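You operate a simulated robot arm through the tools that you are given. There is no shell and no other tool. Be economical: measure what you need, move in short steps, check, and stop when the job is done.

You are at the controls of a simulated two-armed robot. One attempt, no reset.

JOB
Set the yellow charger to the slip's volts, cinch the red-strapped lead, put both in the resale bin.
Fine: hold each still with the other hand while you work it.

The check looks at the end state, three seconds after you hand in, the way a careful person would. Anything else that was tipped, shoved, dropped, spilled or broken makes it a failure.

ROBOT AND FRAMES
Two 7-joint arms with three-finger grippers on one trunk, on a base that drives. Base frame: it is fixed to the floor where the robot stands at the start and does not move with it; the origin is under the middle of the robot, x ahead of it, y to its left, z up; the surface under the hand at the start is at about z = 78. Lengths are in cm, angles in rad, forces in N, time in s.
The left shoulder is at the start at [3, 12.4, 100.8], the right one opposite. With the tool pointing down near the work surface each hand reaches from about 10 to 78 cm from the robot's upright axis, wherever it stands, measured 20 degrees to its own side. Places, roughly: coiled lead with the blue cinch st (15x7x4 cm) [100, 50, 100]; coiled lead with the red cinch str (15x7x4 cm) [50, 50, 80]; inside of the bin for resale [60, -20, 80]; tab of the blue strap [100, 50, 110]; tab of the red strap [50, 50, 80]; volts slider of the teal charger [100, 20, 110]; volts slider of the yellow charger [50, 20, 80]. Payload 2.2 kg a hand.
The tool frame of a hand sits at the grasp point between the pads (the TCP): z along the fingers, y along the line on which they close. The tips reach 2.8 cm beyond it. The gripper opens to 10.2 cm. The gripper's body begins 7.1 cm behind the TCP.
Orientation is that of the tool frame in the base frame, as a unit quaternion [w, x, y, z]. With the fingers straight down and closing along the base's y, the tool's x points along the base's -x, its y along +y and its z along -z.

CONTROLS
- The arms move only by the tool play_rows. It takes "left_series", "right_series" or both (then of equal length, played together; a hand with none holds still); each is one flat list of numbers, 7 for each row, row after row: the shift along the tool's x, y, z in units of 40 mm (1.0 is 40 mm), then the turn, a rotation vector about the tool's x, y, z in units of 6 degrees (1.0 is 6 degrees), then the gripper command, from -1 (fully open) to 1 (shut), values between in proportion. In form: [tx, ty, tz, ax, ay, az, gripper, tx, ty, tz, ax, ay, az, gripper, ...]. A call has 1 to 12 rows; each row shifts and turns the commanded pose from where the row before left it, along the tool's axes as they then stand. A call with a number of a shift or a turn outside -1 to 1 is refused whole. Each row takes 0.2 s and may step no farther than 5 cm and 0.15 rad from the row before; otherwise, or with a gripper value out of range, the whole call is refused. Where a pose cannot be reached the arm comes as near as it can. A force on the tool above 90 N (or 10 N above the force at the start of the call, whichever is more), or a blocked arm, ends the call early, and 0.2 s more pass. Each finger halts on what it meets, pressing with about 43 N; the grip force reading is that of the motor and also rises with nothing between the fingers. The clock runs only during rows and for 0.2 s after the last one: add rows that do not move to give the fingers time. It gives the time, the measured TCP pose, the force on the tool (base axes), the opening and the grip force at its end, in the units of the frame above (readings bear some noise), with the torque about the TCP (base axes, N m) and any sound that the robot's microphone picked up, and new pictures: "pictures" is both (left out), scene, wrist or none (wrist: the cameras of the hands that moved).
- Cameras (640 x 400 px; columns grow to the right, rows downward): "scene" is now at [3.39, 2.27, 171.05]; the picture's right is [0.34, -0.94, 0.00], its down [-0.82, -0.30, -0.49] and it looks along [0.46, 0.17, -0.87] (base axes); focal length 284 px, centre (320, 200). "left" rides on the left gripper at [7.2, 3.8, -8.6] in its tool frame; the picture's right is [-0.46, 0.89, 0.00], its down [-0.60, -0.32, -0.73] and it looks along [-0.65, -0.34, 0.68] (tool axes); focal length 256 px, centre (320, 200). "right" rides on the right gripper at [6.9, 4.4, -8.6] in its tool frame; the picture's right is [-0.53, 0.85, 0.00], its down [-0.58, -0.36, -0.73] and it looks along [-0.62, -0.39, 0.68] (tool axes); focal length 256 px, centre (320, 200). There is no depth. A picture from a camera that has moved, and an enlarged one, comes with that camera's place and axes in the base frame and with its lens.
- raise_lower(by): slides the trunk up (or, below 0, down) by that many cm; the arms and the scene camera ride with it, the base frame stays. It gives what a move gives, with no picture.
- roll_base(legs): drives the robot by 1 to 6 legs, each [ahead, left, turn to the left] in cm, cm and rad, along the robot's own axes; the way and the turn of a leg run together, so that a leg with both is an arc; at most 150 cm and 3.142 rad a leg. The arms and the cameras ride along, it lands a little off, and it stops where it bumps. It gives what a move gives, and a new picture of the scene camera.
- aim_head(pan, tilt): turns the head with the scene camera to pan (to the left, within 2.496 rad either way) and tilt (down, from -0.506 to 1.204), counted from straight ahead of the robot. It gives what a move gives, and a new picture of the scene camera.
- enlarge(camera, box): a new picture of the part [left, top, right, bottom] of that camera's present view, enlarged. The clock stands still meanwhile.
- finish_job(): hands the job in; it is judged then, once.

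Go step by step. Nothing tells you exact positions but the pictures and the camera data: compare them with the known pose of the tool, close in by small moves and look again before you grip or let go. The budget is 120 turns and 260 pictures, counting those below and the enlarged ones. Unless the task says otherwise, let go and move clear before handing in, and close with one line.

The tools are called after "Call:" as name(argument=value, ...) on one line, values as JSON. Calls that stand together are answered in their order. play_rows: Moves the arms, as the interface text tells. Its arguments: {"type":"object","properties":{"left_series":{"type":"array","items":{"type":"number"}},"right_series":{"type":"array","items":{"type":"number"}},"pictures":{"type":"string","enum":["both","scene","wrist","none"]}},"required":[]} The other tools are called the same way: raise_lower (by) slides the trunk up or down; roll_base (legs) drives the base; aim_head (pan, tilt) turns the head that bears the scene camera; enlarge (camera, box) takes an enlarged picture of a part of a camera's view; finish_job () hands the job in.

At the start:

```text
clock: 0.0
left_ee_pos: [41.91, 38.74, 109.12]
left_orientation: [0.0, 0.0, 1.0, -0.001]
left_wrist_force: [-0.3, -0.5, 0.2]
left_moment: [-0.01, 0.01, 0.0]
left_finger_gap: 10.19
left_finger_force: 0.0
right_ee_pos: [41.46, -5.18, 107.78]
right_orientation: [0.001, 0.0, 1.0, 0.0]
right_wrist_force: [0.2, -0.1, -0.2]
right_moment: [0.02, 0.03, 0.01]
right_finger_gap: 10.19
right_finger_force: 0.1
trunk travel left (down, up): [-25.0, 29.0]
robot x, y, heading: [-0.15, -0.14, 0.002]
head pan, tilt: [0.349, 1.056]
```

scene: 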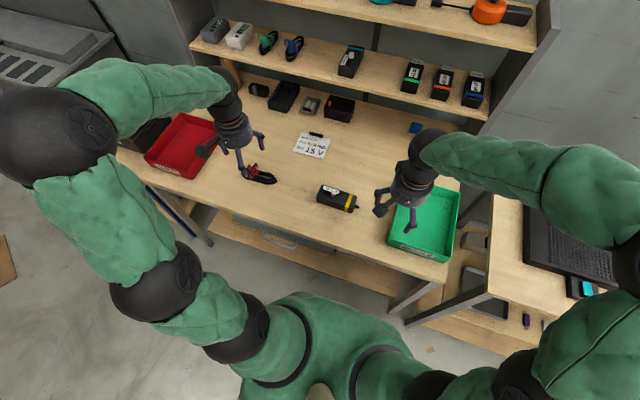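
right: 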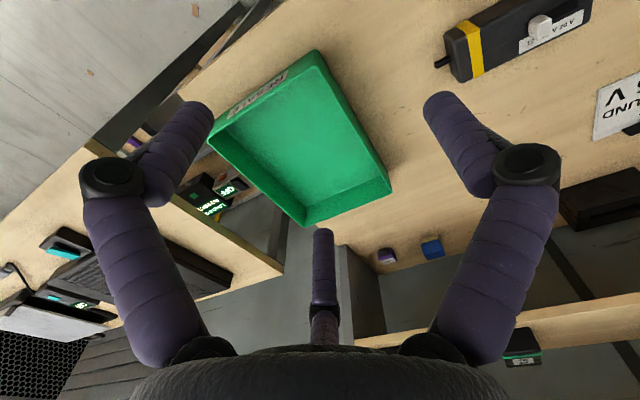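
left: 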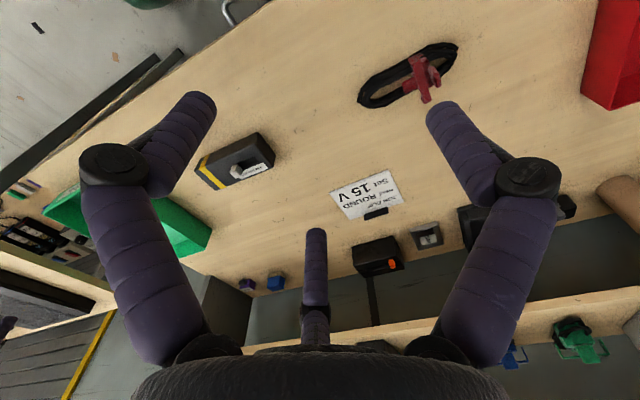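

I see the bench with the yellow charger, the red-strapped lead, a slip (looks like "15 V"), a green bin on the right and a red bin on the left. I'll enlarge to read the details.

Call:
enlarge(camera="scene", box=[280, 120, 380, 220])

Call:
enlarge(camera="left", box=[190, 120, 410, 260])

Call:
enlarge(camera="left", box=[340, 30, 480, 118])

Call:
enlarge(camera="right", box=[420, 0, 640, 138])

Call:
enlarge(camera="scene", box=[130, 100, 290, 200])

```text
4.00 times, centred on (330, 170) of scene
camera zoom: at [3.39, 2.27, 171.05], right [0.34, -0.94, 0.0], down [-0.82, -0.3, -0.49], along [0.46, 0.17, -0.87], focal length 1135 px, centre (280, 320)
```

zoom: 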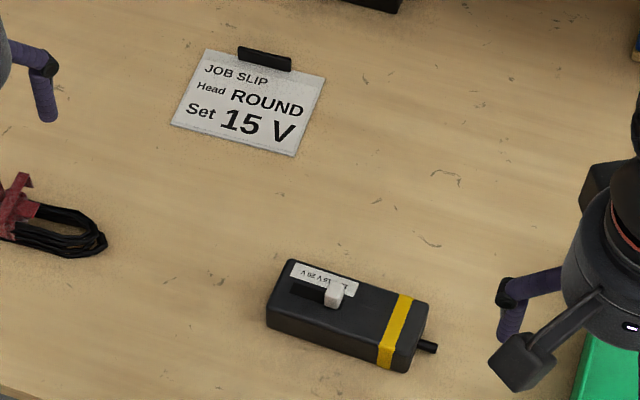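

```text
2.86 times, centred on (300, 190) of left
camera zoom: at [34.72, 42.42, 117.68], right [0.46, 0.89, 0.0], down [0.6, -0.32, 0.73], along [0.65, -0.34, -0.68], focal length 731 px, centre (377, 229)
```

zoom: 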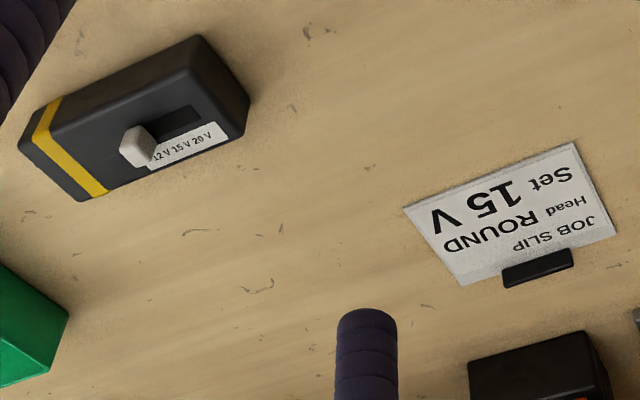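

```text
4.55 times, centred on (410, 74) of left
camera zoom: at [34.72, 42.42, 117.68], right [0.46, 0.89, 0.0], down [0.6, -0.32, 0.73], along [0.65, -0.34, -0.68], focal length 1164 px, centre (-89, 773)
```

zoom: 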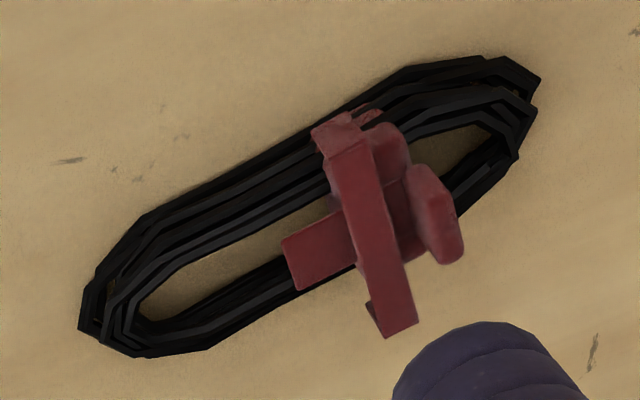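

```text
2.90 times, centred on (530, 69) of right
camera zoom: at [34.49, -0.86, 116.46], right [0.53, 0.85, 0.0], down [0.58, -0.36, 0.73], along [0.62, -0.39, -0.68], focal length 742 px, centre (-289, 580)
```

zoom: 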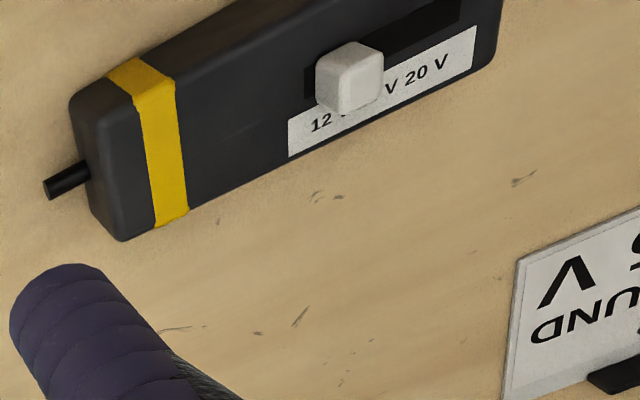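

```text
4.00 times, centred on (210, 150) of scene
camera zoom: at [3.39, 2.27, 171.05], right [0.34, -0.94, 0.0], down [-0.82, -0.3, -0.49], along [0.46, 0.17, -0.87], focal length 1135 px, centre (760, 400)
```

zoom: 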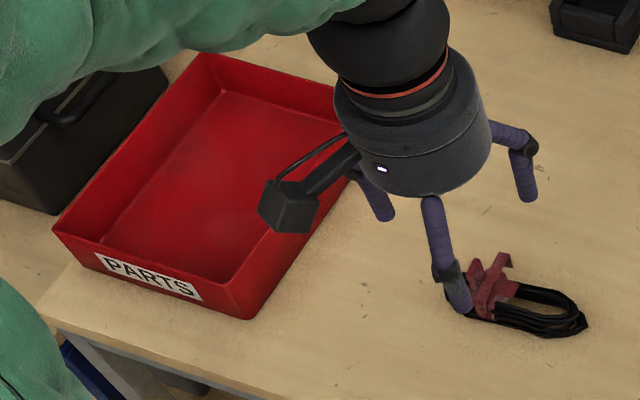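

The slip says 15 V; the charger lies along y at about x 52–57, y 7–21, with the stripe and 12 V end on the right. I'll zoom in tighter on the slider and the bin label.

Call:
enlarge(camera="scene", box=[312, 178, 368, 213])

Call:
enlarge(camera="right", box=[200, 60, 330, 140])

Call:
enlarge(camera="left", box=[195, 125, 280, 190])

```text
11.43 times, centred on (340, 196) of scene
camera zoom: at [3.39, 2.27, 171.05], right [0.34, -0.94, 0.0], down [-0.82, -0.3, -0.49], along [0.46, 0.17, -0.87], focal length 3242 px, centre (91, 251)
```

zoom: 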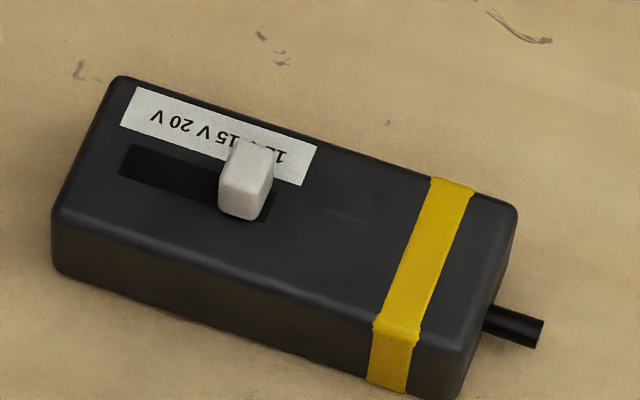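

```text
4.92 times, centred on (265, 100) of right
camera zoom: at [34.49, -0.86, 116.46], right [0.53, 0.85, 0.0], down [0.58, -0.36, 0.73], along [0.62, -0.39, -0.68], focal length 1260 px, centre (591, 692)
```

zoom: 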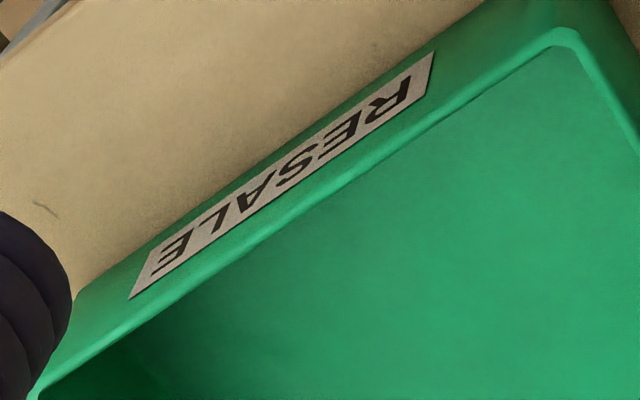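

```text
6.15 times, centred on (238, 158) of left
camera zoom: at [34.72, 42.42, 117.68], right [0.46, 0.89, 0.0], down [0.6, -0.32, 0.73], along [0.65, -0.34, -0.68], focal length 1575 px, centre (828, 462)
```

zoom: 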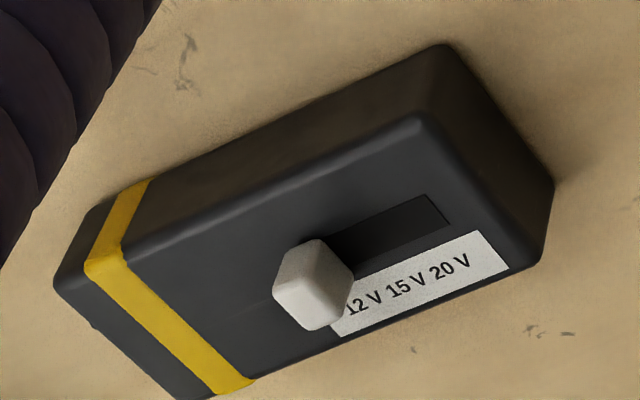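

Resale is the green bin, and the knob sits at the 12 V end near [54, 15.8]. I'll bring the right hand over the stripe end and start yawing it so the fingers close along x.

Call:
play_rows(right_series=[-0.5, 0.57, 0.4, 0, 0, 0, -1, -0.5, 0.57, 0.4, 0, 0, 0, -1, -0.5, 0.57, 0.4, 0, 0, 0, -1, -0.5, 0.57, 0.4, 0, 0, 0, -1, -0.5, 0.57, 0.4, 0, 0, 0, -1, -0.5, 0.57, 0.4, 0, 0, 0, -1, 0, 0, 0, 0, 0, -1, -1, 0, 0, 0, 0, 0, -1, -1, 0, 0, 0, 0, 0, -1, -1, 0, 0, 0, 0, 0, -1, -1, 0, 0, 0, 0, 0, -1, -1, 0, 0, 0, 0, 0, -1, -1], pictures="none")

Call:
play_rows(right_series=[0, 0, 0, 0, 0, -1, -1, 0, 0, 0, 0, 0, -1, -1, 0, 0, 0, 0, 0, -1, -1, 0, 0, 0, 0, 0, -1, -1, 0, 0, 0, 0, 0, -1, -1, 0, 0, 0, 0, 0, -1, -1, 0, 0, 0, 0, 0, -1, -1, 0, 0, 0, 0, 0, -1, -1, 0, 0, 0, 0, 0, -1, -1, 0, 0, 0, 0, 0, 0, -1])

```text
clock: 2.6
left_ee_pos: [41.93, 38.61, 109.1]
left_orientation: [-0.001, 0.001, 1.0, 0.0]
left_wrist_force: [0.6, -0.3, 0.2]
left_moment: [0.0, 0.05, 0.01]
left_finger_gap: 10.19
left_finger_force: 0.0
right_ee_pos: [53.38, 8.5, 98.13]
right_orientation: [0.0, -0.31, 0.951, 0.0]
right_wrist_force: [0.5, 0.9, -1.5]
right_moment: [0.05, 0.04, 0.02]
right_finger_gap: 10.2
right_finger_force: 0.0
trunk travel left (down, up): [-25.0, 29.0]
robot x, y, heading: [0.22, 0.2, -0.002]
head pan, tilt: [0.349, 1.056]
```

```text
clock: 4.8
left_ee_pos: [41.93, 38.59, 109.11]
left_orientation: [0.0, 0.0, 1.0, 0.0]
left_wrist_force: [0.4, 0.6, -0.2]
left_moment: [0.0, -0.04, -0.01]
left_finger_gap: 10.24
left_finger_force: 0.1
right_ee_pos: [53.39, 8.48, 98.14]
right_orientation: [0.0, 0.707, -0.707, 0.0]
right_wrist_force: [-0.4, -0.3, -0.1]
right_moment: [-0.02, -0.01, 0.04]
right_finger_gap: 10.18
right_finger_force: 0.0
trunk travel left (down, up): [-25.0, 29.0]
robot x, y, heading: [-0.17, 0.25, 0.001]
head pan, tilt: [0.349, 1.056]
camera scene: at [3.4, 2.27, 171.05], right [0.34, -0.94, 0.0], down [-0.82, -0.3, -0.49], along [0.46, 0.17, -0.87], focal length 284 px, centre (320, 200)
camera right: at [48.99, 1.54, 106.86], right [-0.85, 0.53, 0.0], down [0.36, 0.58, 0.73], along [0.39, 0.62, -0.68], focal length 256 px, centre (320, 200)
```

scene: 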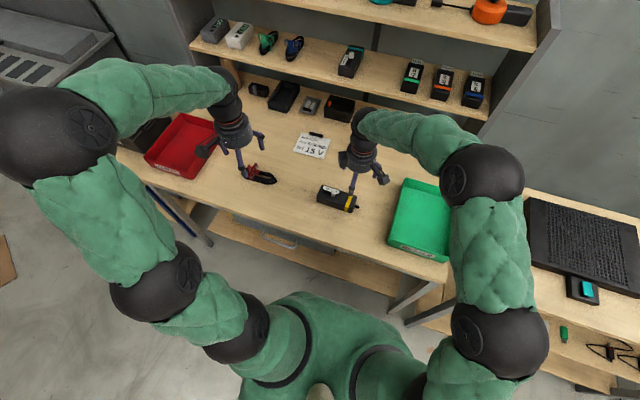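
right: 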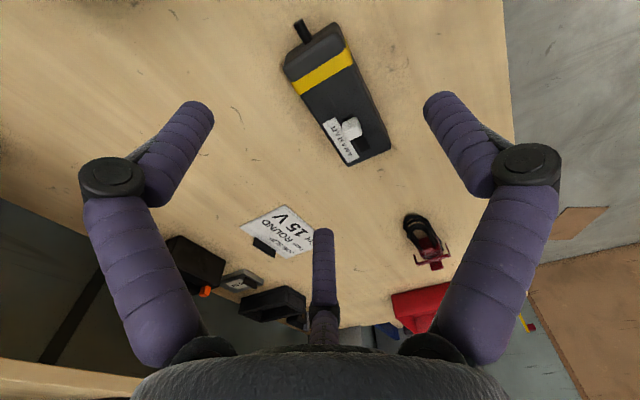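

The right hand is yawed and clear. The picture seems to show more than two prongs, so I'll half-close both hands here to see how the fingers really move.

Call:
play_rows(right_series=[0, 0, 0, 0, 0, 0, 0.3, 0, 0, 0, 0, 0, 0, 0.3, 0, 0, 0, 0, 0, 0, 0.3], left_series=[0, 0, 0, 0, 0, 0, 0.6, 0, 0, 0, 0, 0, 0, 0.6, 0, 0, 0, 0, 0, 0, 0.6], pictures="wrist")

Call:
enlarge(camera="scene", box=[320, 120, 420, 220])

```text
clock: 5.6
left_ee_pos: [41.83, 38.67, 109.1]
left_orientation: [0.0, 0.0, 1.0, 0.0]
left_wrist_force: [0.2, 0.7, -0.6]
left_moment: [-0.02, -0.03, 0.02]
left_finger_gap: 2.04
left_finger_force: 0.0
right_ee_pos: [53.47, 8.53, 98.11]
right_orientation: [0.001, 0.708, -0.707, 0.001]
right_wrist_force: [0.5, 0.0, -0.7]
right_moment: [-0.01, 0.0, 0.0]
right_finger_gap: 3.58
right_finger_force: 0.1
trunk travel left (down, up): [-25.0, 29.0]
robot x, y, heading: [0.03, 0.25, 0.002]
head pan, tilt: [0.349, 1.056]
camera right: at [48.98, 1.55, 106.86], right [-0.85, 0.53, 0.0], down [0.36, 0.58, 0.73], along [0.39, 0.62, -0.68], focal length 256 px, centre (320, 200)
camera left: at [34.73, 42.42, 117.68], right [0.46, 0.89, 0.0], down [0.6, -0.32, 0.73], along [0.65, -0.34, -0.68], focal length 256 px, centre (320, 200)
```

right: 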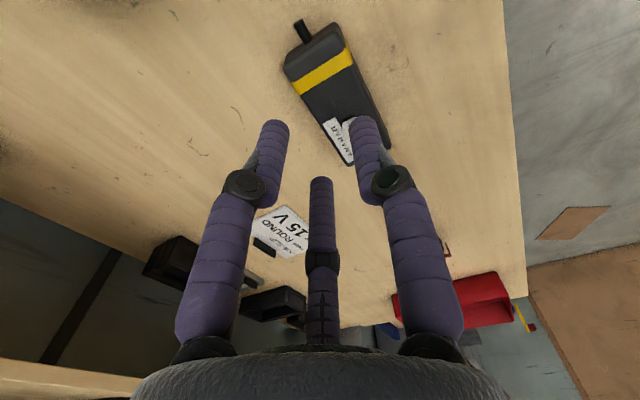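
left: 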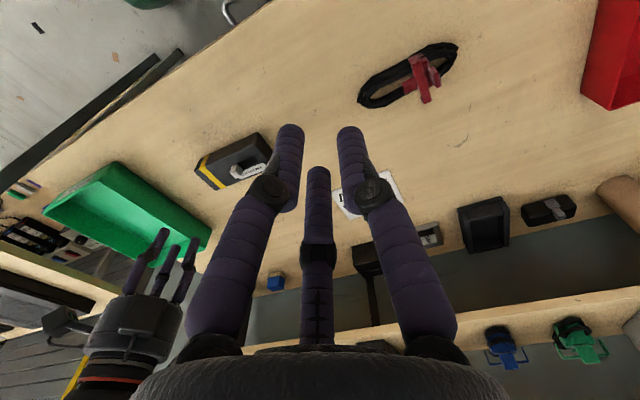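

```text
4.00 times, centred on (370, 170) of scene
camera zoom: at [3.4, 2.27, 171.05], right [0.34, -0.94, 0.0], down [-0.82, -0.3, -0.49], along [0.46, 0.17, -0.87], focal length 1135 px, centre (120, 320)
```

zoom: 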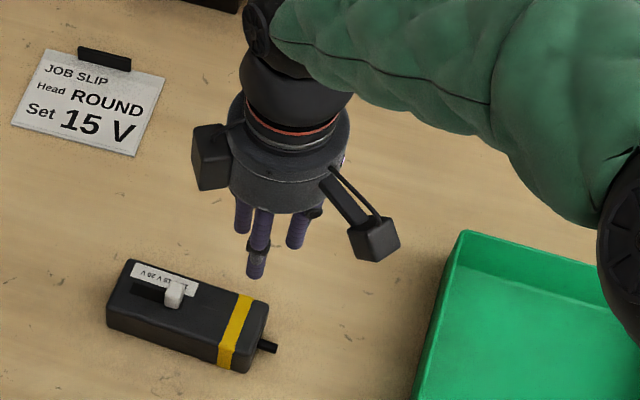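

The hand looks like three jaws closing radially, with one jaw on tool +y. I'll tilt the right hand 20°, descend halfway over the stripe end and look.

Call:
play_rows(right_series=[0, 0, 0, 0, -0.833, 0, -0.6, 0, 0, 0, 0, -0.833, 0, -0.6, 0, -0.1, 0, 0, -0.833, 0, -0.6, 0, -0.09, 0, 0, -0.833, 0, -0.6, 0.2565, 0, 0.705, 0, 0, 0, -0.6, 0.2565, 0, 0.705, 0, 0, 0, -0.6, 0.2565, 0, 0.705, 0, 0, 0, -0.6, 0, 0, 0, 0, 0, 0, -0.6])

Call:
enlarge(camera="scene", box=[310, 140, 390, 220])

```text
clock: 7.4
left_ee_pos: [41.81, 38.53, 109.1]
left_orientation: [0.0, 0.0, 1.0, -0.001]
left_wrist_force: [-0.1, 1.1, -0.6]
left_moment: [-0.01, 0.0, 0.01]
left_finger_gap: 2.05
left_finger_force: 0.0
right_ee_pos: [54.22, 8.34, 89.34]
right_orientation: [0.123, -0.696, 0.697, 0.123]
right_wrist_force: [0.4, -0.2, -0.6]
right_moment: [0.02, 0.01, 0.02]
right_finger_gap: 8.17
right_finger_force: 0.0
trunk travel left (down, up): [-25.0, 29.0]
robot x, y, heading: [-0.35, 0.13, 0.002]
head pan, tilt: [0.349, 1.056]
camera scene: at [3.35, 2.25, 171.05], right [0.34, -0.94, 0.0], down [-0.82, -0.3, -0.49], along [0.46, 0.17, -0.87], focal length 284 px, centre (320, 200)
camera right: at [49.76, -1.09, 95.06], right [-0.85, 0.5, 0.18], down [0.36, 0.29, 0.88], along [0.39, 0.81, -0.43], focal length 256 px, centre (320, 200)
```

scene: 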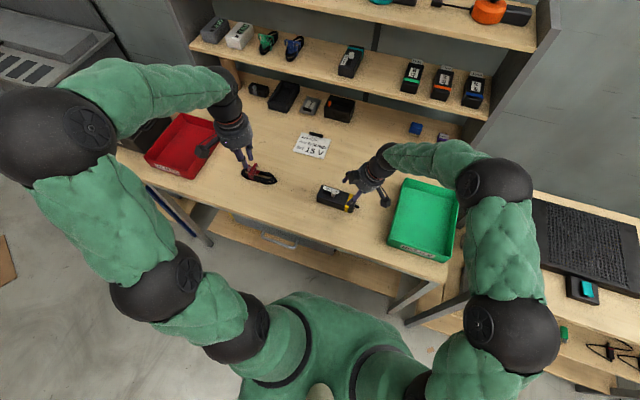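
right: 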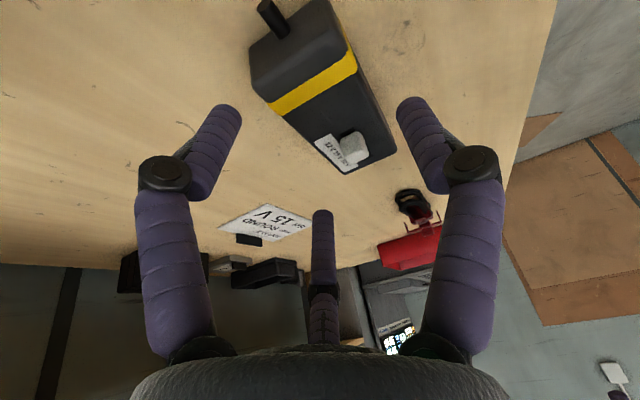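

```text
5.00 times, centred on (350, 180) of scene
camera zoom: at [3.35, 2.25, 171.05], right [0.34, -0.94, 0.0], down [-0.82, -0.3, -0.49], along [0.46, 0.17, -0.87], focal length 1418 px, centre (170, 300)
```

zoom: 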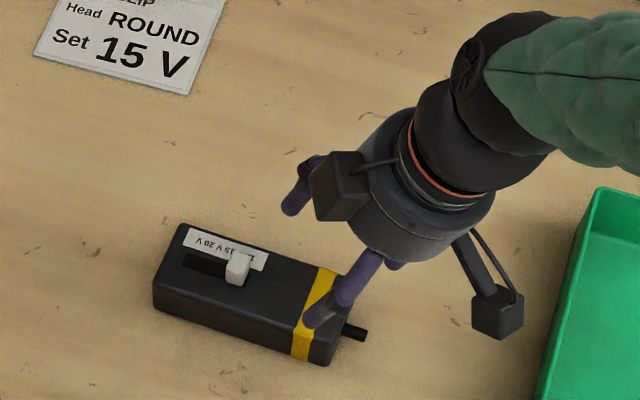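

The near jaw is just in front of the stripe. I'll open fully, centre over the charger allowing for three-jaw geometry, and come down around it.

Call:
play_rows(right_series=[0, -0.27, 0, 0, 0, 0, -1, 0, 0, 0, 0, 0, 0, -1, 0.211, 0, 0.58, 0, 0, 0, -1, 0.211, 0, 0.58, 0, 0, 0, -1, 0.201, 0, 0.552, 0, 0, 0, -1, 0, 0, 0, 0, 0, 0, -1])

Call:
enlarge(camera="scene", box=[310, 140, 390, 220])

```text
clock: 8.8
left_ee_pos: [41.86, 38.77, 109.14]
left_orientation: [0.0, 0.0, 1.0, 0.0]
left_wrist_force: [-0.1, 0.0, 0.5]
left_moment: [0.02, -0.02, 0.02]
left_finger_gap: 2.05
left_finger_force: 0.0
right_ee_pos: [55.21, 8.57, 81.92]
right_orientation: [0.123, -0.696, 0.697, 0.122]
right_wrist_force: [0.7, -0.5, 0.3]
right_moment: [-0.02, 0.02, 0.02]
right_finger_gap: 10.21
right_finger_force: 0.1
trunk travel left (down, up): [-25.0, 29.0]
robot x, y, heading: [0.56, -0.08, -0.003]
head pan, tilt: [0.349, 1.056]
camera scene: at [3.35, 2.27, 171.05], right [0.34, -0.94, 0.0], down [-0.82, -0.3, -0.49], along [0.46, 0.17, -0.87], focal length 284 px, centre (320, 200)
camera right: at [50.78, -0.97, 87.66], right [-0.85, 0.5, 0.18], down [0.36, 0.29, 0.88], along [0.39, 0.81, -0.43], focal length 256 px, centre (320, 200)
```

scene: 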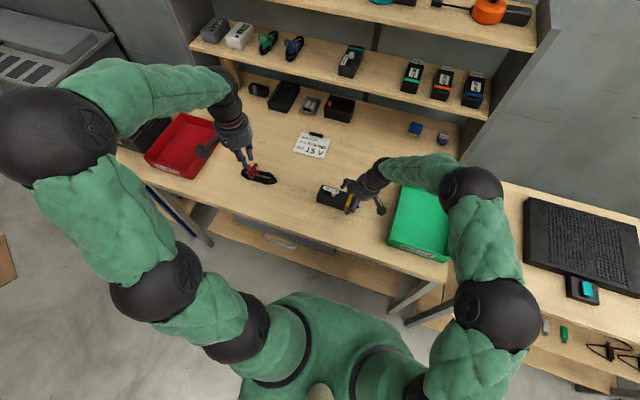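
right: 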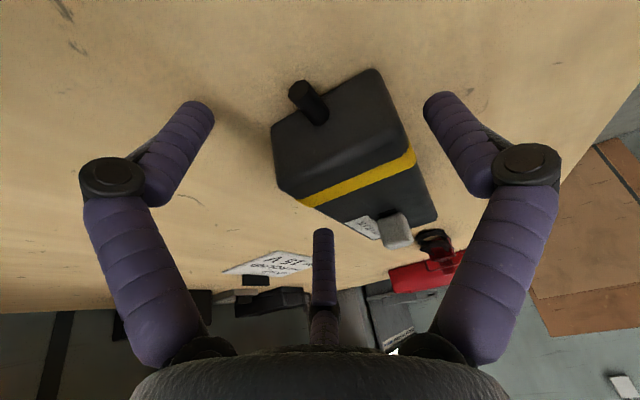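

```text
5.00 times, centred on (350, 180) of scene
camera zoom: at [3.35, 2.27, 171.05], right [0.34, -0.94, 0.0], down [-0.82, -0.3, -0.49], along [0.46, 0.17, -0.87], focal length 1418 px, centre (170, 300)
```

zoom: 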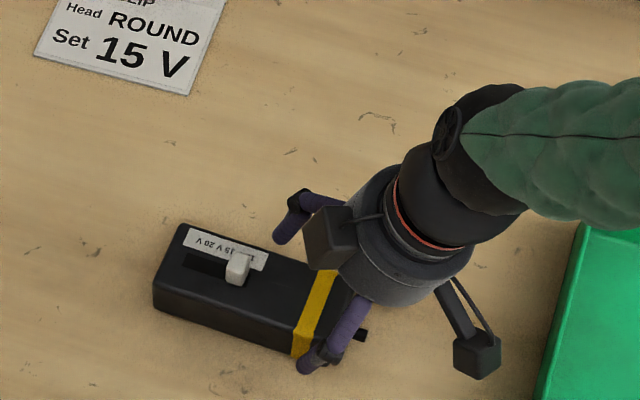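

The jaws straddle the charger at the stripe end. I'll close gradually and watch the gap reading.

Call:
play_rows(right_series=[0, 0, 0, 0, 0, 0, -0.4, 0, 0, 0, 0, 0, 0, -0.2, 0, 0, 0, 0, 0, 0, -0.1, 0, 0, 0, 0, 0, 0, 0, 0, 0, 0, 0, 0, 0, 0.1, 0, 0, 0, 0, 0, 0, 0.1])

Call:
enlarge(camera="scene", box=[310, 140, 390, 220])

```text
clock: 10.2
left_ee_pos: [41.8, 38.59, 109.15]
left_orientation: [0.001, 0.0, 1.0, 0.001]
left_wrist_force: [0.2, 0.0, 0.7]
left_moment: [0.0, 0.0, 0.01]
left_finger_gap: 2.06
left_finger_force: 0.0
right_ee_pos: [55.21, 8.47, 82.05]
right_orientation: [0.124, -0.696, 0.697, 0.121]
right_wrist_force: [-2.8, 1.5, 17.2]
right_moment: [0.23, 0.86, -0.26]
right_finger_gap: 7.66
right_finger_force: 43.0
trunk travel left (down, up): [-25.0, 29.0]
robot x, y, heading: [0.01, -0.24, 0.0]
head pan, tilt: [0.349, 1.056]
camera scene: at [3.22, 2.26, 171.06], right [0.34, -0.94, 0.0], down [-0.82, -0.3, -0.49], along [0.46, 0.17, -0.87], focal length 284 px, centre (320, 200)
camera right: at [50.75, -0.95, 87.79], right [-0.85, 0.5, 0.18], down [0.36, 0.29, 0.89], along [0.39, 0.81, -0.43], focal length 256 px, centre (320, 200)
```

scene: 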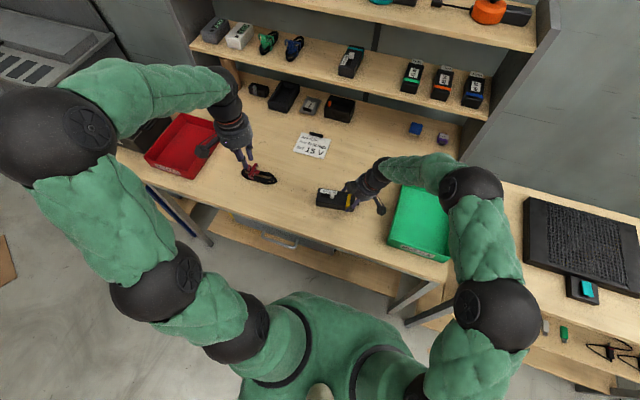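
right: 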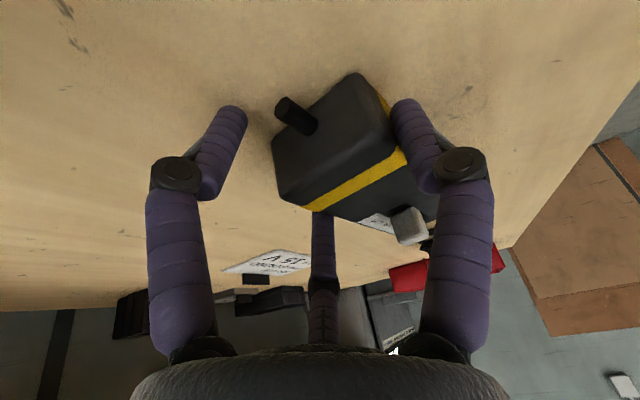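

```text
5.00 times, centred on (350, 180) of scene
camera zoom: at [3.22, 2.26, 171.06], right [0.34, -0.94, 0.0], down [-0.82, -0.3, -0.49], along [0.46, 0.17, -0.87], focal length 1418 px, centre (170, 300)
```

zoom: 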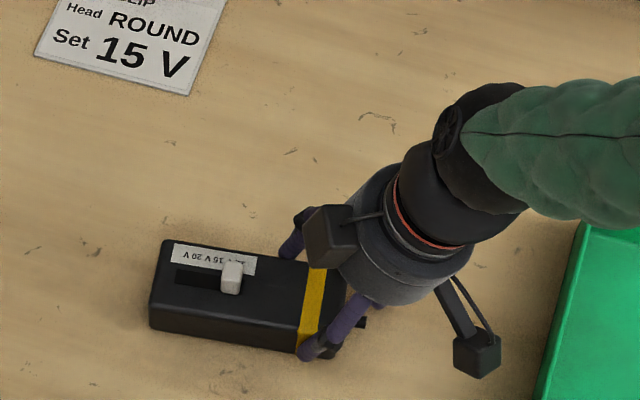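

It stalled at gap 7.66, so it really is a three-jaw hand. The charger turned about 9° and is now clamped. I'll bring the left hand, tilted away at 30°, to a point above the knob.

Call:
play_rows(left_series=[-0.479, -0.68, 0.675, 0, 0, 0, 0.3, -0.479, -0.68, 0.675, 0, 0, 0, 0.3, -0.479, -0.68, 0.675, 0, 0, 0, 0.3, -0.479, -0.68, 0.675, 0, 0, 0, 0.3, -0.479, -0.68, 0.675, 0, 0, 0, 0.3, -0.479, -0.68, 0.675, 0, 0, 0, 0.3, 0, 0, 0, 1, 0, 0, 0.3, 0, 0, 0, 1, 0, 0, 0.3, 0, 0, 0, 1, 0, 0, 0.3, 0, 0, 0, 1, 0, 0, 0.3, 0, 0, 0, 1, 0, 0, 0.3, 0, 0, 0, 0, 0, 0, 0.3])

Call:
enlarge(camera="scene", box=[300, 130, 390, 220])

Call:
enlarge(camera="left", box=[180, 60, 400, 200])

```text
clock: 12.8
left_ee_pos: [53.38, 22.24, 93.11]
left_orientation: [0.001, 0.001, 0.966, -0.26]
left_wrist_force: [0.2, 0.2, -0.4]
left_moment: [-0.01, 0.02, 0.0]
left_finger_gap: 3.57
left_finger_force: 0.1
right_ee_pos: [55.36, 8.57, 81.94]
right_orientation: [0.123, -0.696, 0.697, 0.122]
right_wrist_force: [0.2, 3.9, 21.5]
right_moment: [0.33, 0.89, -0.32]
right_finger_gap: 7.61
right_finger_force: 42.7
trunk travel left (down, up): [-25.0, 29.0]
robot x, y, heading: [-0.15, -0.14, 0.002]
head pan, tilt: [0.349, 1.056]
camera scene: at [3.23, 2.27, 171.06], right [0.34, -0.94, 0.0], down [-0.82, -0.3, -0.49], along [0.46, 0.17, -0.87], focal length 284 px, centre (320, 200)
camera left: at [46.15, 29.88, 98.53], right [0.47, 0.77, -0.44], down [0.6, 0.09, 0.79], along [0.65, -0.64, -0.42], focal length 256 px, centre (320, 200)
```

scene: 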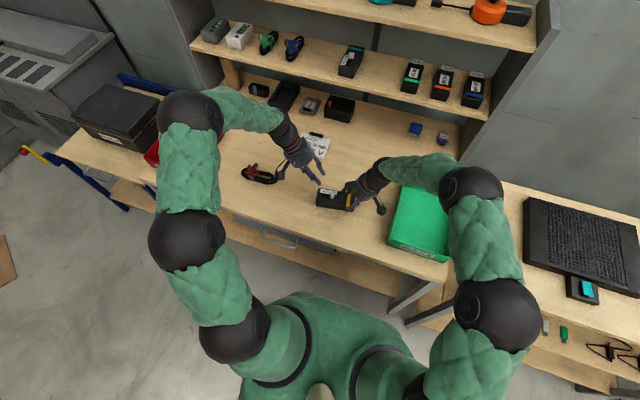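
left: 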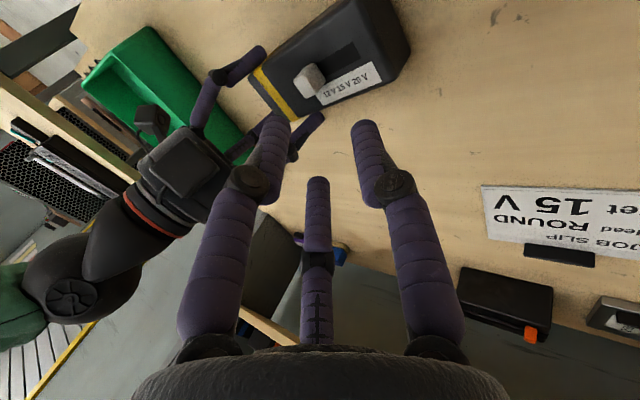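

```text
4.44 times, centred on (345, 175) of scene
camera zoom: at [3.23, 2.27, 171.06], right [0.34, -0.94, 0.0], down [-0.82, -0.3, -0.49], along [0.46, 0.17, -0.87], focal length 1261 px, centre (209, 311)
```

zoom: 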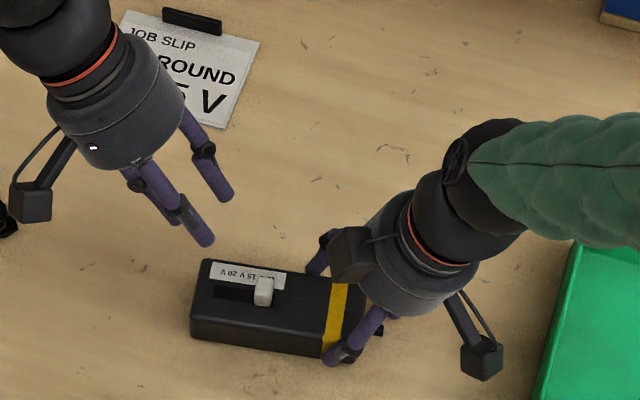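

```text
2.86 times, centred on (290, 130) of left
camera zoom: at [46.15, 29.88, 98.53], right [0.47, 0.77, -0.44], down [0.6, 0.09, 0.79], along [0.65, -0.64, -0.42], focal length 731 px, centre (406, 400)
```

zoom: 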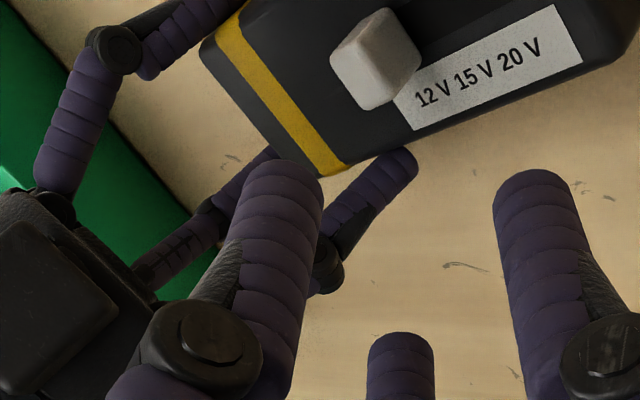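

The knob is at about [53.2, 16.0, 83]. I'll narrow the left jaws and come down along the tilt axis to just around the knob top.

Call:
play_rows(left_series=[0.025, -0.02, 0.6, 0, 0, 0, 0.42, 0.025, -0.02, 0.6, 0, 0, 0, 0.42, 0, 0, 0.45, 0, 0, 0, 0.42, 0, 0, 0.2, 0, 0, 0, 0.42, 0, 0, 0, 0, 0, 0, 0.42])

Call:
enlarge(camera="scene", box=[310, 160, 374, 200])

Call:
enlarge(camera="left", box=[230, 60, 390, 160])

```text
clock: 14.0
left_ee_pos: [53.05, 18.48, 86.65]
left_orientation: [0.002, 0.0, 0.966, -0.258]
left_wrist_force: [-0.3, -0.3, 0.0]
left_moment: [-0.02, 0.03, 0.0]
left_finger_gap: 2.95
left_finger_force: 0.1
right_ee_pos: [55.14, 8.48, 82.01]
right_orientation: [0.123, -0.696, 0.697, 0.123]
right_wrist_force: [0.5, 2.8, 20.5]
right_moment: [0.34, 0.87, -0.34]
right_finger_gap: 7.61
right_finger_force: 42.4
trunk travel left (down, up): [-25.0, 29.0]
robot x, y, heading: [-0.05, 0.19, -0.004]
head pan, tilt: [0.349, 1.056]
camera scene: at [3.23, 2.26, 171.06], right [0.34, -0.94, 0.0], down [-0.82, -0.3, -0.49], along [0.46, 0.17, -0.87], focal length 284 px, centre (320, 200)
camera left: at [46.01, 26.09, 92.12], right [0.47, 0.77, -0.44], down [0.6, 0.09, 0.79], along [0.65, -0.64, -0.42], focal length 256 px, centre (320, 200)
```

scene: 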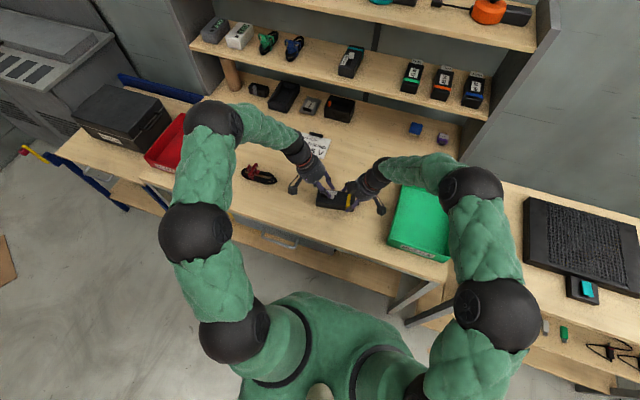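
left: 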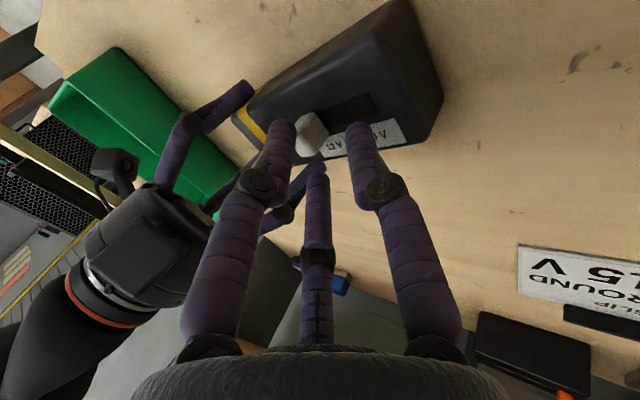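

```text
10.00 times, centred on (342, 180) of scene
camera zoom: at [3.23, 2.26, 171.06], right [0.34, -0.94, 0.0], down [-0.82, -0.3, -0.49], along [0.46, 0.17, -0.87], focal length 2836 px, centre (100, 400)
```

zoom: 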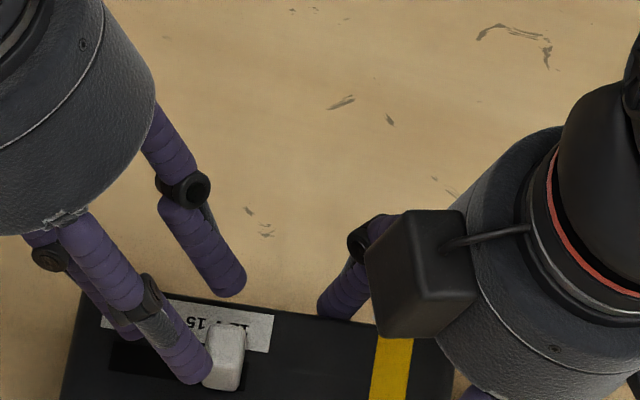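

```text
4.00 times, centred on (310, 110) of left
camera zoom: at [46.01, 26.09, 92.12], right [0.47, 0.77, -0.44], down [0.6, 0.09, 0.79], along [0.65, -0.64, -0.42], focal length 1024 px, centre (360, 560)
```

zoom: 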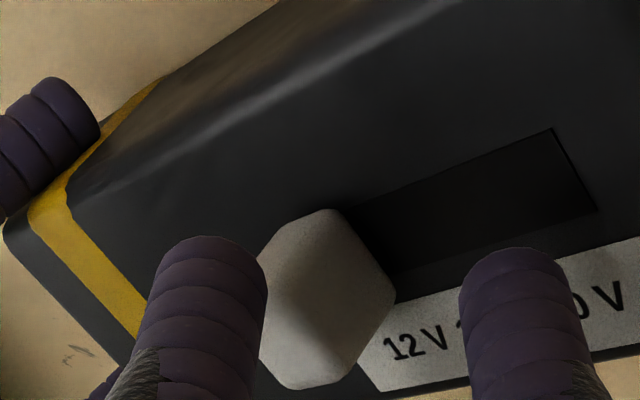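

The jaws are just above and around the knob, which is about 0.4 cm towards −y from the jaw centre. I'll correct, lower the last bit and close.

Call:
play_rows(left_series=[-0.02, -0.1, 0.05, 0, 0, 0, 0.45, -0.02, 0, 0.25, 0, 0, 0, 0.5, 0, 0, 0.17, 0, 0, 0, 0.5, 0, 0, 0, 0, 0, 0, 0.6, 0, 0, 0, 0, 0, 0, 0.7, 0, 0, 0, 0, 0, 0, 0.8, 0, 0, 0, 0, 0, 0, 0.8])

Call:
enlarge(camera="scene", box=[310, 170, 374, 210])

Call:
enlarge(camera="left", box=[230, 60, 390, 160])

```text
clock: 15.6
left_ee_pos: [53.22, 17.08, 85.15]
left_orientation: [-0.003, 0.002, 0.966, -0.259]
left_wrist_force: [-28.4, 4.3, 24.9]
left_moment: [0.05, 0.3, 0.02]
left_finger_gap: 2.23
left_finger_force: 43.2
right_ee_pos: [55.25, 8.36, 81.97]
right_orientation: [0.125, -0.696, 0.697, 0.123]
right_wrist_force: [24.4, -6.9, -4.3]
right_moment: [-0.82, 1.13, -2.2]
right_finger_gap: 7.6
right_finger_force: 42.8
trunk travel left (down, up): [-25.0, 29.0]
robot x, y, heading: [0.06, -0.13, 0.001]
head pan, tilt: [0.349, 1.056]
camera scene: at [3.22, 2.19, 171.05], right [0.34, -0.94, 0.0], down [-0.82, -0.3, -0.49], along [0.46, 0.17, -0.87], focal length 284 px, centre (320, 200)
camera left: at [46.08, 24.64, 90.73], right [0.47, 0.76, -0.45], down [0.61, 0.09, 0.79], along [0.64, -0.64, -0.42], focal length 256 px, centre (320, 200)
```

scene: 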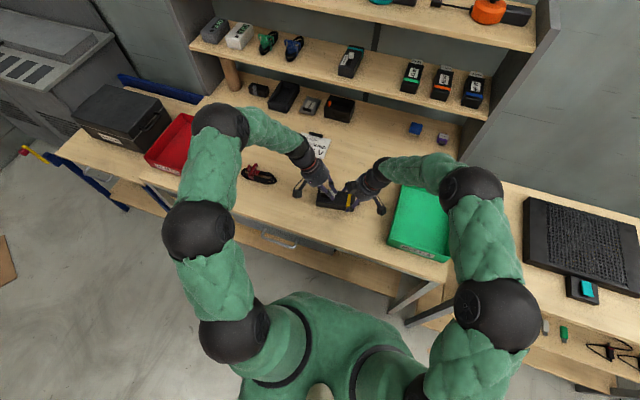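
left: 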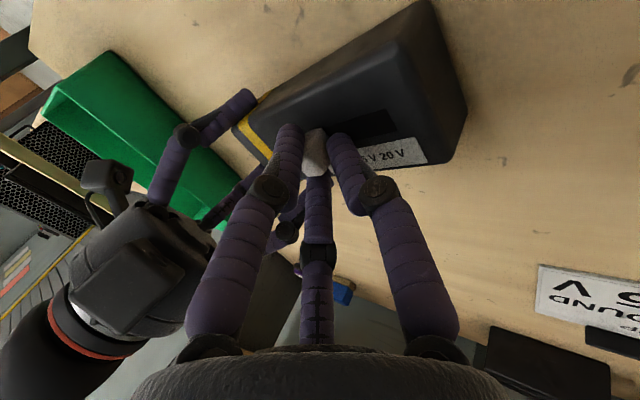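

```text
10.00 times, centred on (342, 190) of scene
camera zoom: at [3.22, 2.19, 171.05], right [0.34, -0.94, 0.0], down [-0.82, -0.3, -0.49], along [0.46, 0.17, -0.87], focal length 2836 px, centre (100, 300)
```

zoom: 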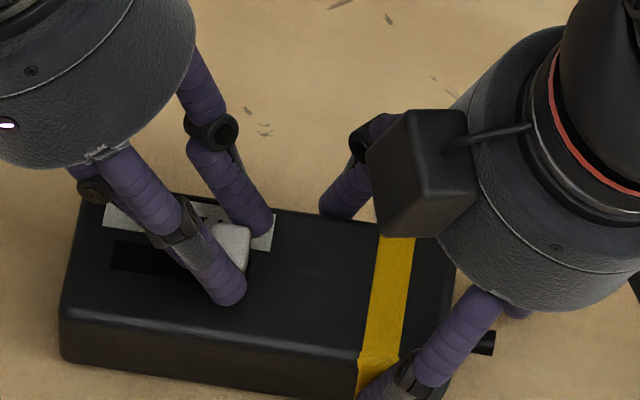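

```text
4.00 times, centred on (310, 110) of left
camera zoom: at [46.08, 24.64, 90.73], right [0.47, 0.76, -0.45], down [0.61, 0.09, 0.79], along [0.64, -0.64, -0.42], focal length 1024 px, centre (360, 560)
```

zoom: 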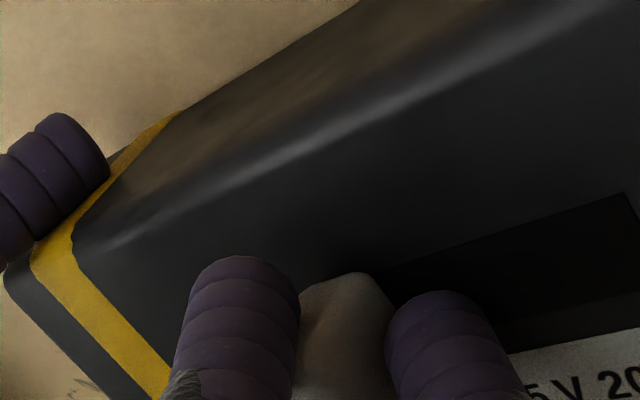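

The knob is gripped, with some sideways strain. I'll relax x slightly and slide along the charger's axis in small steps, listening for a click.

Call:
play_rows(left_series=[0.08, 0, 0, 0, 0, 0, 0.8, 0.014, 0.054, -0.031, 0, 0, 0, 0.8, 0.014, 0.054, -0.031, 0, 0, 0, 0.8, 0, 0, 0, 0, 0, 0, 0.8], pictures="none")

Call:
enlarge(camera="scene", box=[310, 170, 374, 210])

```text
clock: 16.6
left_ee_pos: [52.76, 17.67, 85.2]
left_orientation: [0.001, -0.001, 0.966, -0.259]
left_wrist_force: [-0.8, -7.7, -1.3]
left_moment: [0.06, -0.17, 0.22]
left_finger_gap: 2.21
left_finger_force: 43.6
right_ee_pos: [55.04, 8.57, 81.98]
right_orientation: [-0.122, 0.697, -0.695, -0.124]
right_wrist_force: [2.5, 11.1, 15.7]
right_moment: [0.86, 1.0, -0.72]
right_finger_gap: 7.59
right_finger_force: 43.0
trunk travel left (down, up): [-25.0, 29.0]
robot x, y, heading: [0.26, 0.37, -0.002]
head pan, tilt: [0.349, 1.056]
```

```text
10.00 times, centred on (342, 190) of scene
camera zoom: at [3.29, 2.28, 171.06], right [0.34, -0.94, 0.0], down [-0.82, -0.3, -0.49], along [0.46, 0.17, -0.87], focal length 2836 px, centre (100, 300)
```

zoom: 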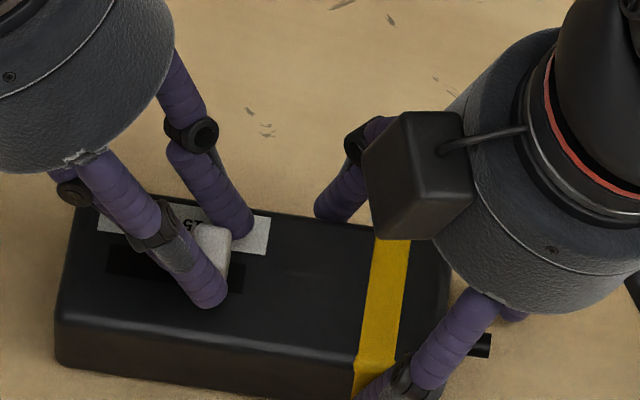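

The knob moved about 0.6 cm and the charger is holding still. I'll go on in small steps.

Call:
play_rows(left_series=[0.014, 0.054, -0.031, 0, 0, 0, 0.8, 0.014, 0.054, -0.031, 0, 0, 0, 0.8, 0, 0, 0, 0, 0, 0, 0.8], pictures="none")

Call:
play_rows(left_series=[0.014, 0.054, -0.031, 0, 0, 0, 0.8, 0.007, 0.027, -0.015, 0, 0, 0, 0.8, 0, 0, 0, 0, 0, 0, 0.8], pictures="none")

Call:
enlarge(camera="scene", box=[310, 170, 374, 210])

Call:
enlarge(camera="left", box=[230, 60, 470, 210])

```text
clock: 17.4
left_ee_pos: [52.74, 18.39, 85.23]
left_orientation: [0.001, 0.0, 0.966, -0.258]
left_wrist_force: [0.4, -0.8, -7.8]
left_moment: [0.4, -0.22, 0.33]
left_finger_gap: 2.22
left_finger_force: 43.5
right_ee_pos: [55.24, 8.48, 82.01]
right_orientation: [0.122, -0.696, 0.697, 0.123]
right_wrist_force: [-4.8, 6.3, 22.3]
right_moment: [0.73, 1.16, -0.42]
right_finger_gap: 7.6
right_finger_force: 42.7
trunk travel left (down, up): [-25.0, 29.0]
robot x, y, heading: [0.19, 0.06, -0.006]
head pan, tilt: [0.349, 1.056]
```

```text
clock: 18.2
left_ee_pos: [52.68, 18.7, 85.24]
left_orientation: [0.001, 0.001, 0.966, -0.258]
left_wrist_force: [-1.2, 1.1, 4.3]
left_moment: [0.06, -0.23, 0.29]
left_finger_gap: 2.18
left_finger_force: 43.4
right_ee_pos: [55.15, 8.49, 82.09]
right_orientation: [-0.123, 0.696, -0.696, -0.123]
right_wrist_force: [-2.2, 4.6, 16.4]
right_moment: [0.05, 1.1, -0.54]
right_finger_gap: 7.58
right_finger_force: 43.0
trunk travel left (down, up): [-25.0, 29.0]
robot x, y, heading: [-0.07, -0.01, 0.003]
head pan, tilt: [0.349, 1.056]
```

```text
10.00 times, centred on (342, 190) of scene
camera zoom: at [3.2, 2.28, 171.06], right [0.34, -0.94, 0.0], down [-0.82, -0.3, -0.49], along [0.46, 0.17, -0.87], focal length 2836 px, centre (100, 300)
```

zoom: 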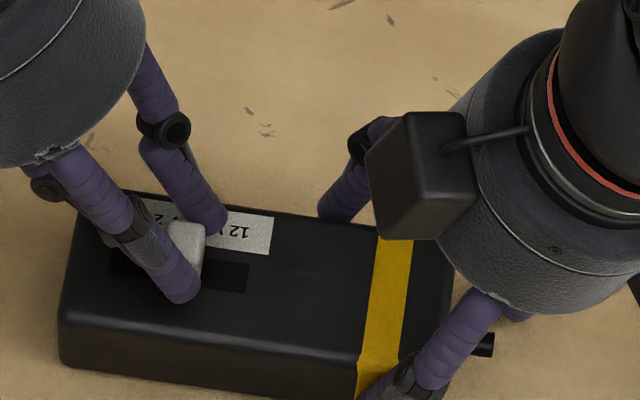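

```text
2.67 times, centred on (350, 135) of left
camera zoom: at [45.5, 26.23, 90.74], right [0.47, 0.77, -0.44], down [0.6, 0.09, 0.79], along [0.65, -0.63, -0.42], focal length 683 px, centre (240, 373)
```

zoom: 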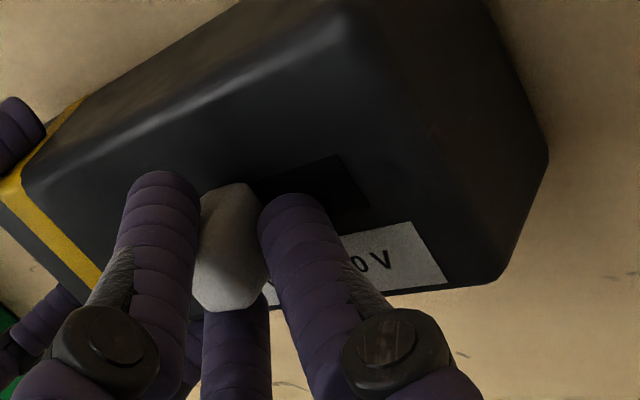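

It has travelled about 1.5 cm and the force has dropped off. I'll open the left hand and back away along its axis to check the setting.

Call:
play_rows(left_series=[0, 0, 0, 0, 0, 0, 0.4, 0, 0, 0, 0, 0, 0, 0.4, 0, 0, -0.4, 0, 0, 0, 0.4, 0, 0, -0.7, 0, 0, 0, 0.4, 0, 0, -0.8, 0, 0, 0, 0.4, 0, 0.5, -0.8, 0, 0, 0, 0.4, 0, 0.5, -0.8, 0, 0, 0, 0.4, 0, 0.5, -0.8, 0, 0, 0, 0.4], pictures="wrist")

Call:
enlarge(camera="scene", box=[310, 170, 374, 210])

Call:
enlarge(camera="left", box=[170, 20, 410, 170])

```text
clock: 20.0
left_ee_pos: [52.54, 32.27, 97.07]
left_orientation: [0.001, 0.0, 0.966, -0.259]
left_wrist_force: [0.3, 0.7, -0.1]
left_moment: [0.02, -0.01, 0.02]
left_finger_gap: 3.03
left_finger_force: 0.0
right_ee_pos: [55.11, 8.43, 81.93]
right_orientation: [-0.123, 0.696, -0.696, -0.123]
right_wrist_force: [-3.7, 0.8, 13.6]
right_moment: [-0.11, 0.66, -0.13]
right_finger_gap: 7.59
right_finger_force: 42.9
trunk travel left (down, up): [-25.0, 29.0]
robot x, y, heading: [-0.03, -0.15, -0.002]
head pan, tilt: [0.349, 1.056]
camera left: at [45.33, 39.95, 102.63], right [0.46, 0.77, -0.44], down [0.6, 0.09, 0.79], along [0.65, -0.64, -0.42], focal length 256 px, centre (320, 200)
```

left: 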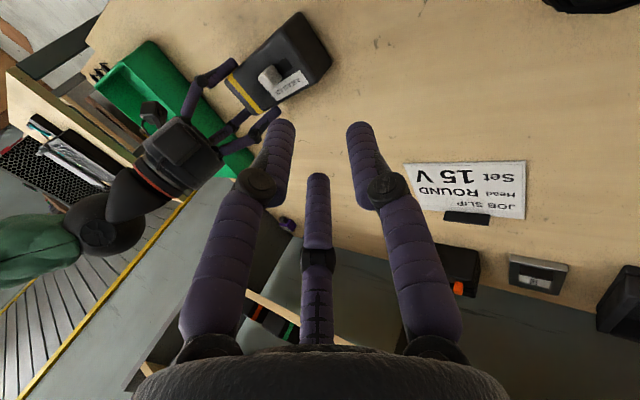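

```text
10.00 times, centred on (342, 190) of scene
camera zoom: at [3.25, 2.27, 171.05], right [0.34, -0.94, 0.0], down [-0.82, -0.3, -0.49], along [0.46, 0.17, -0.87], focal length 2836 px, centre (100, 300)
```

zoom: 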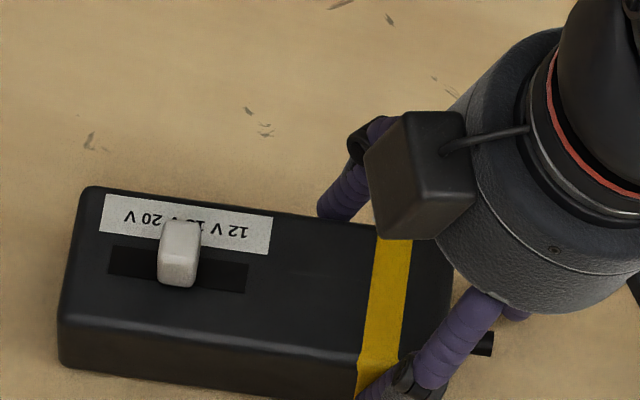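

```text
2.67 times, centred on (290, 95) of left
camera zoom: at [45.33, 39.95, 102.63], right [0.46, 0.77, -0.44], down [0.6, 0.09, 0.79], along [0.65, -0.64, -0.42], focal length 683 px, centre (400, 480)
```

zoom: 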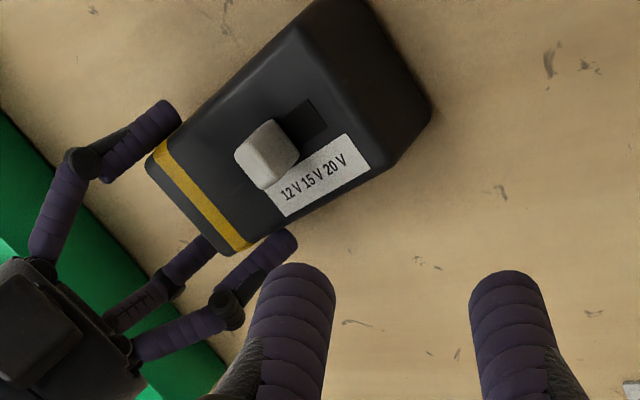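

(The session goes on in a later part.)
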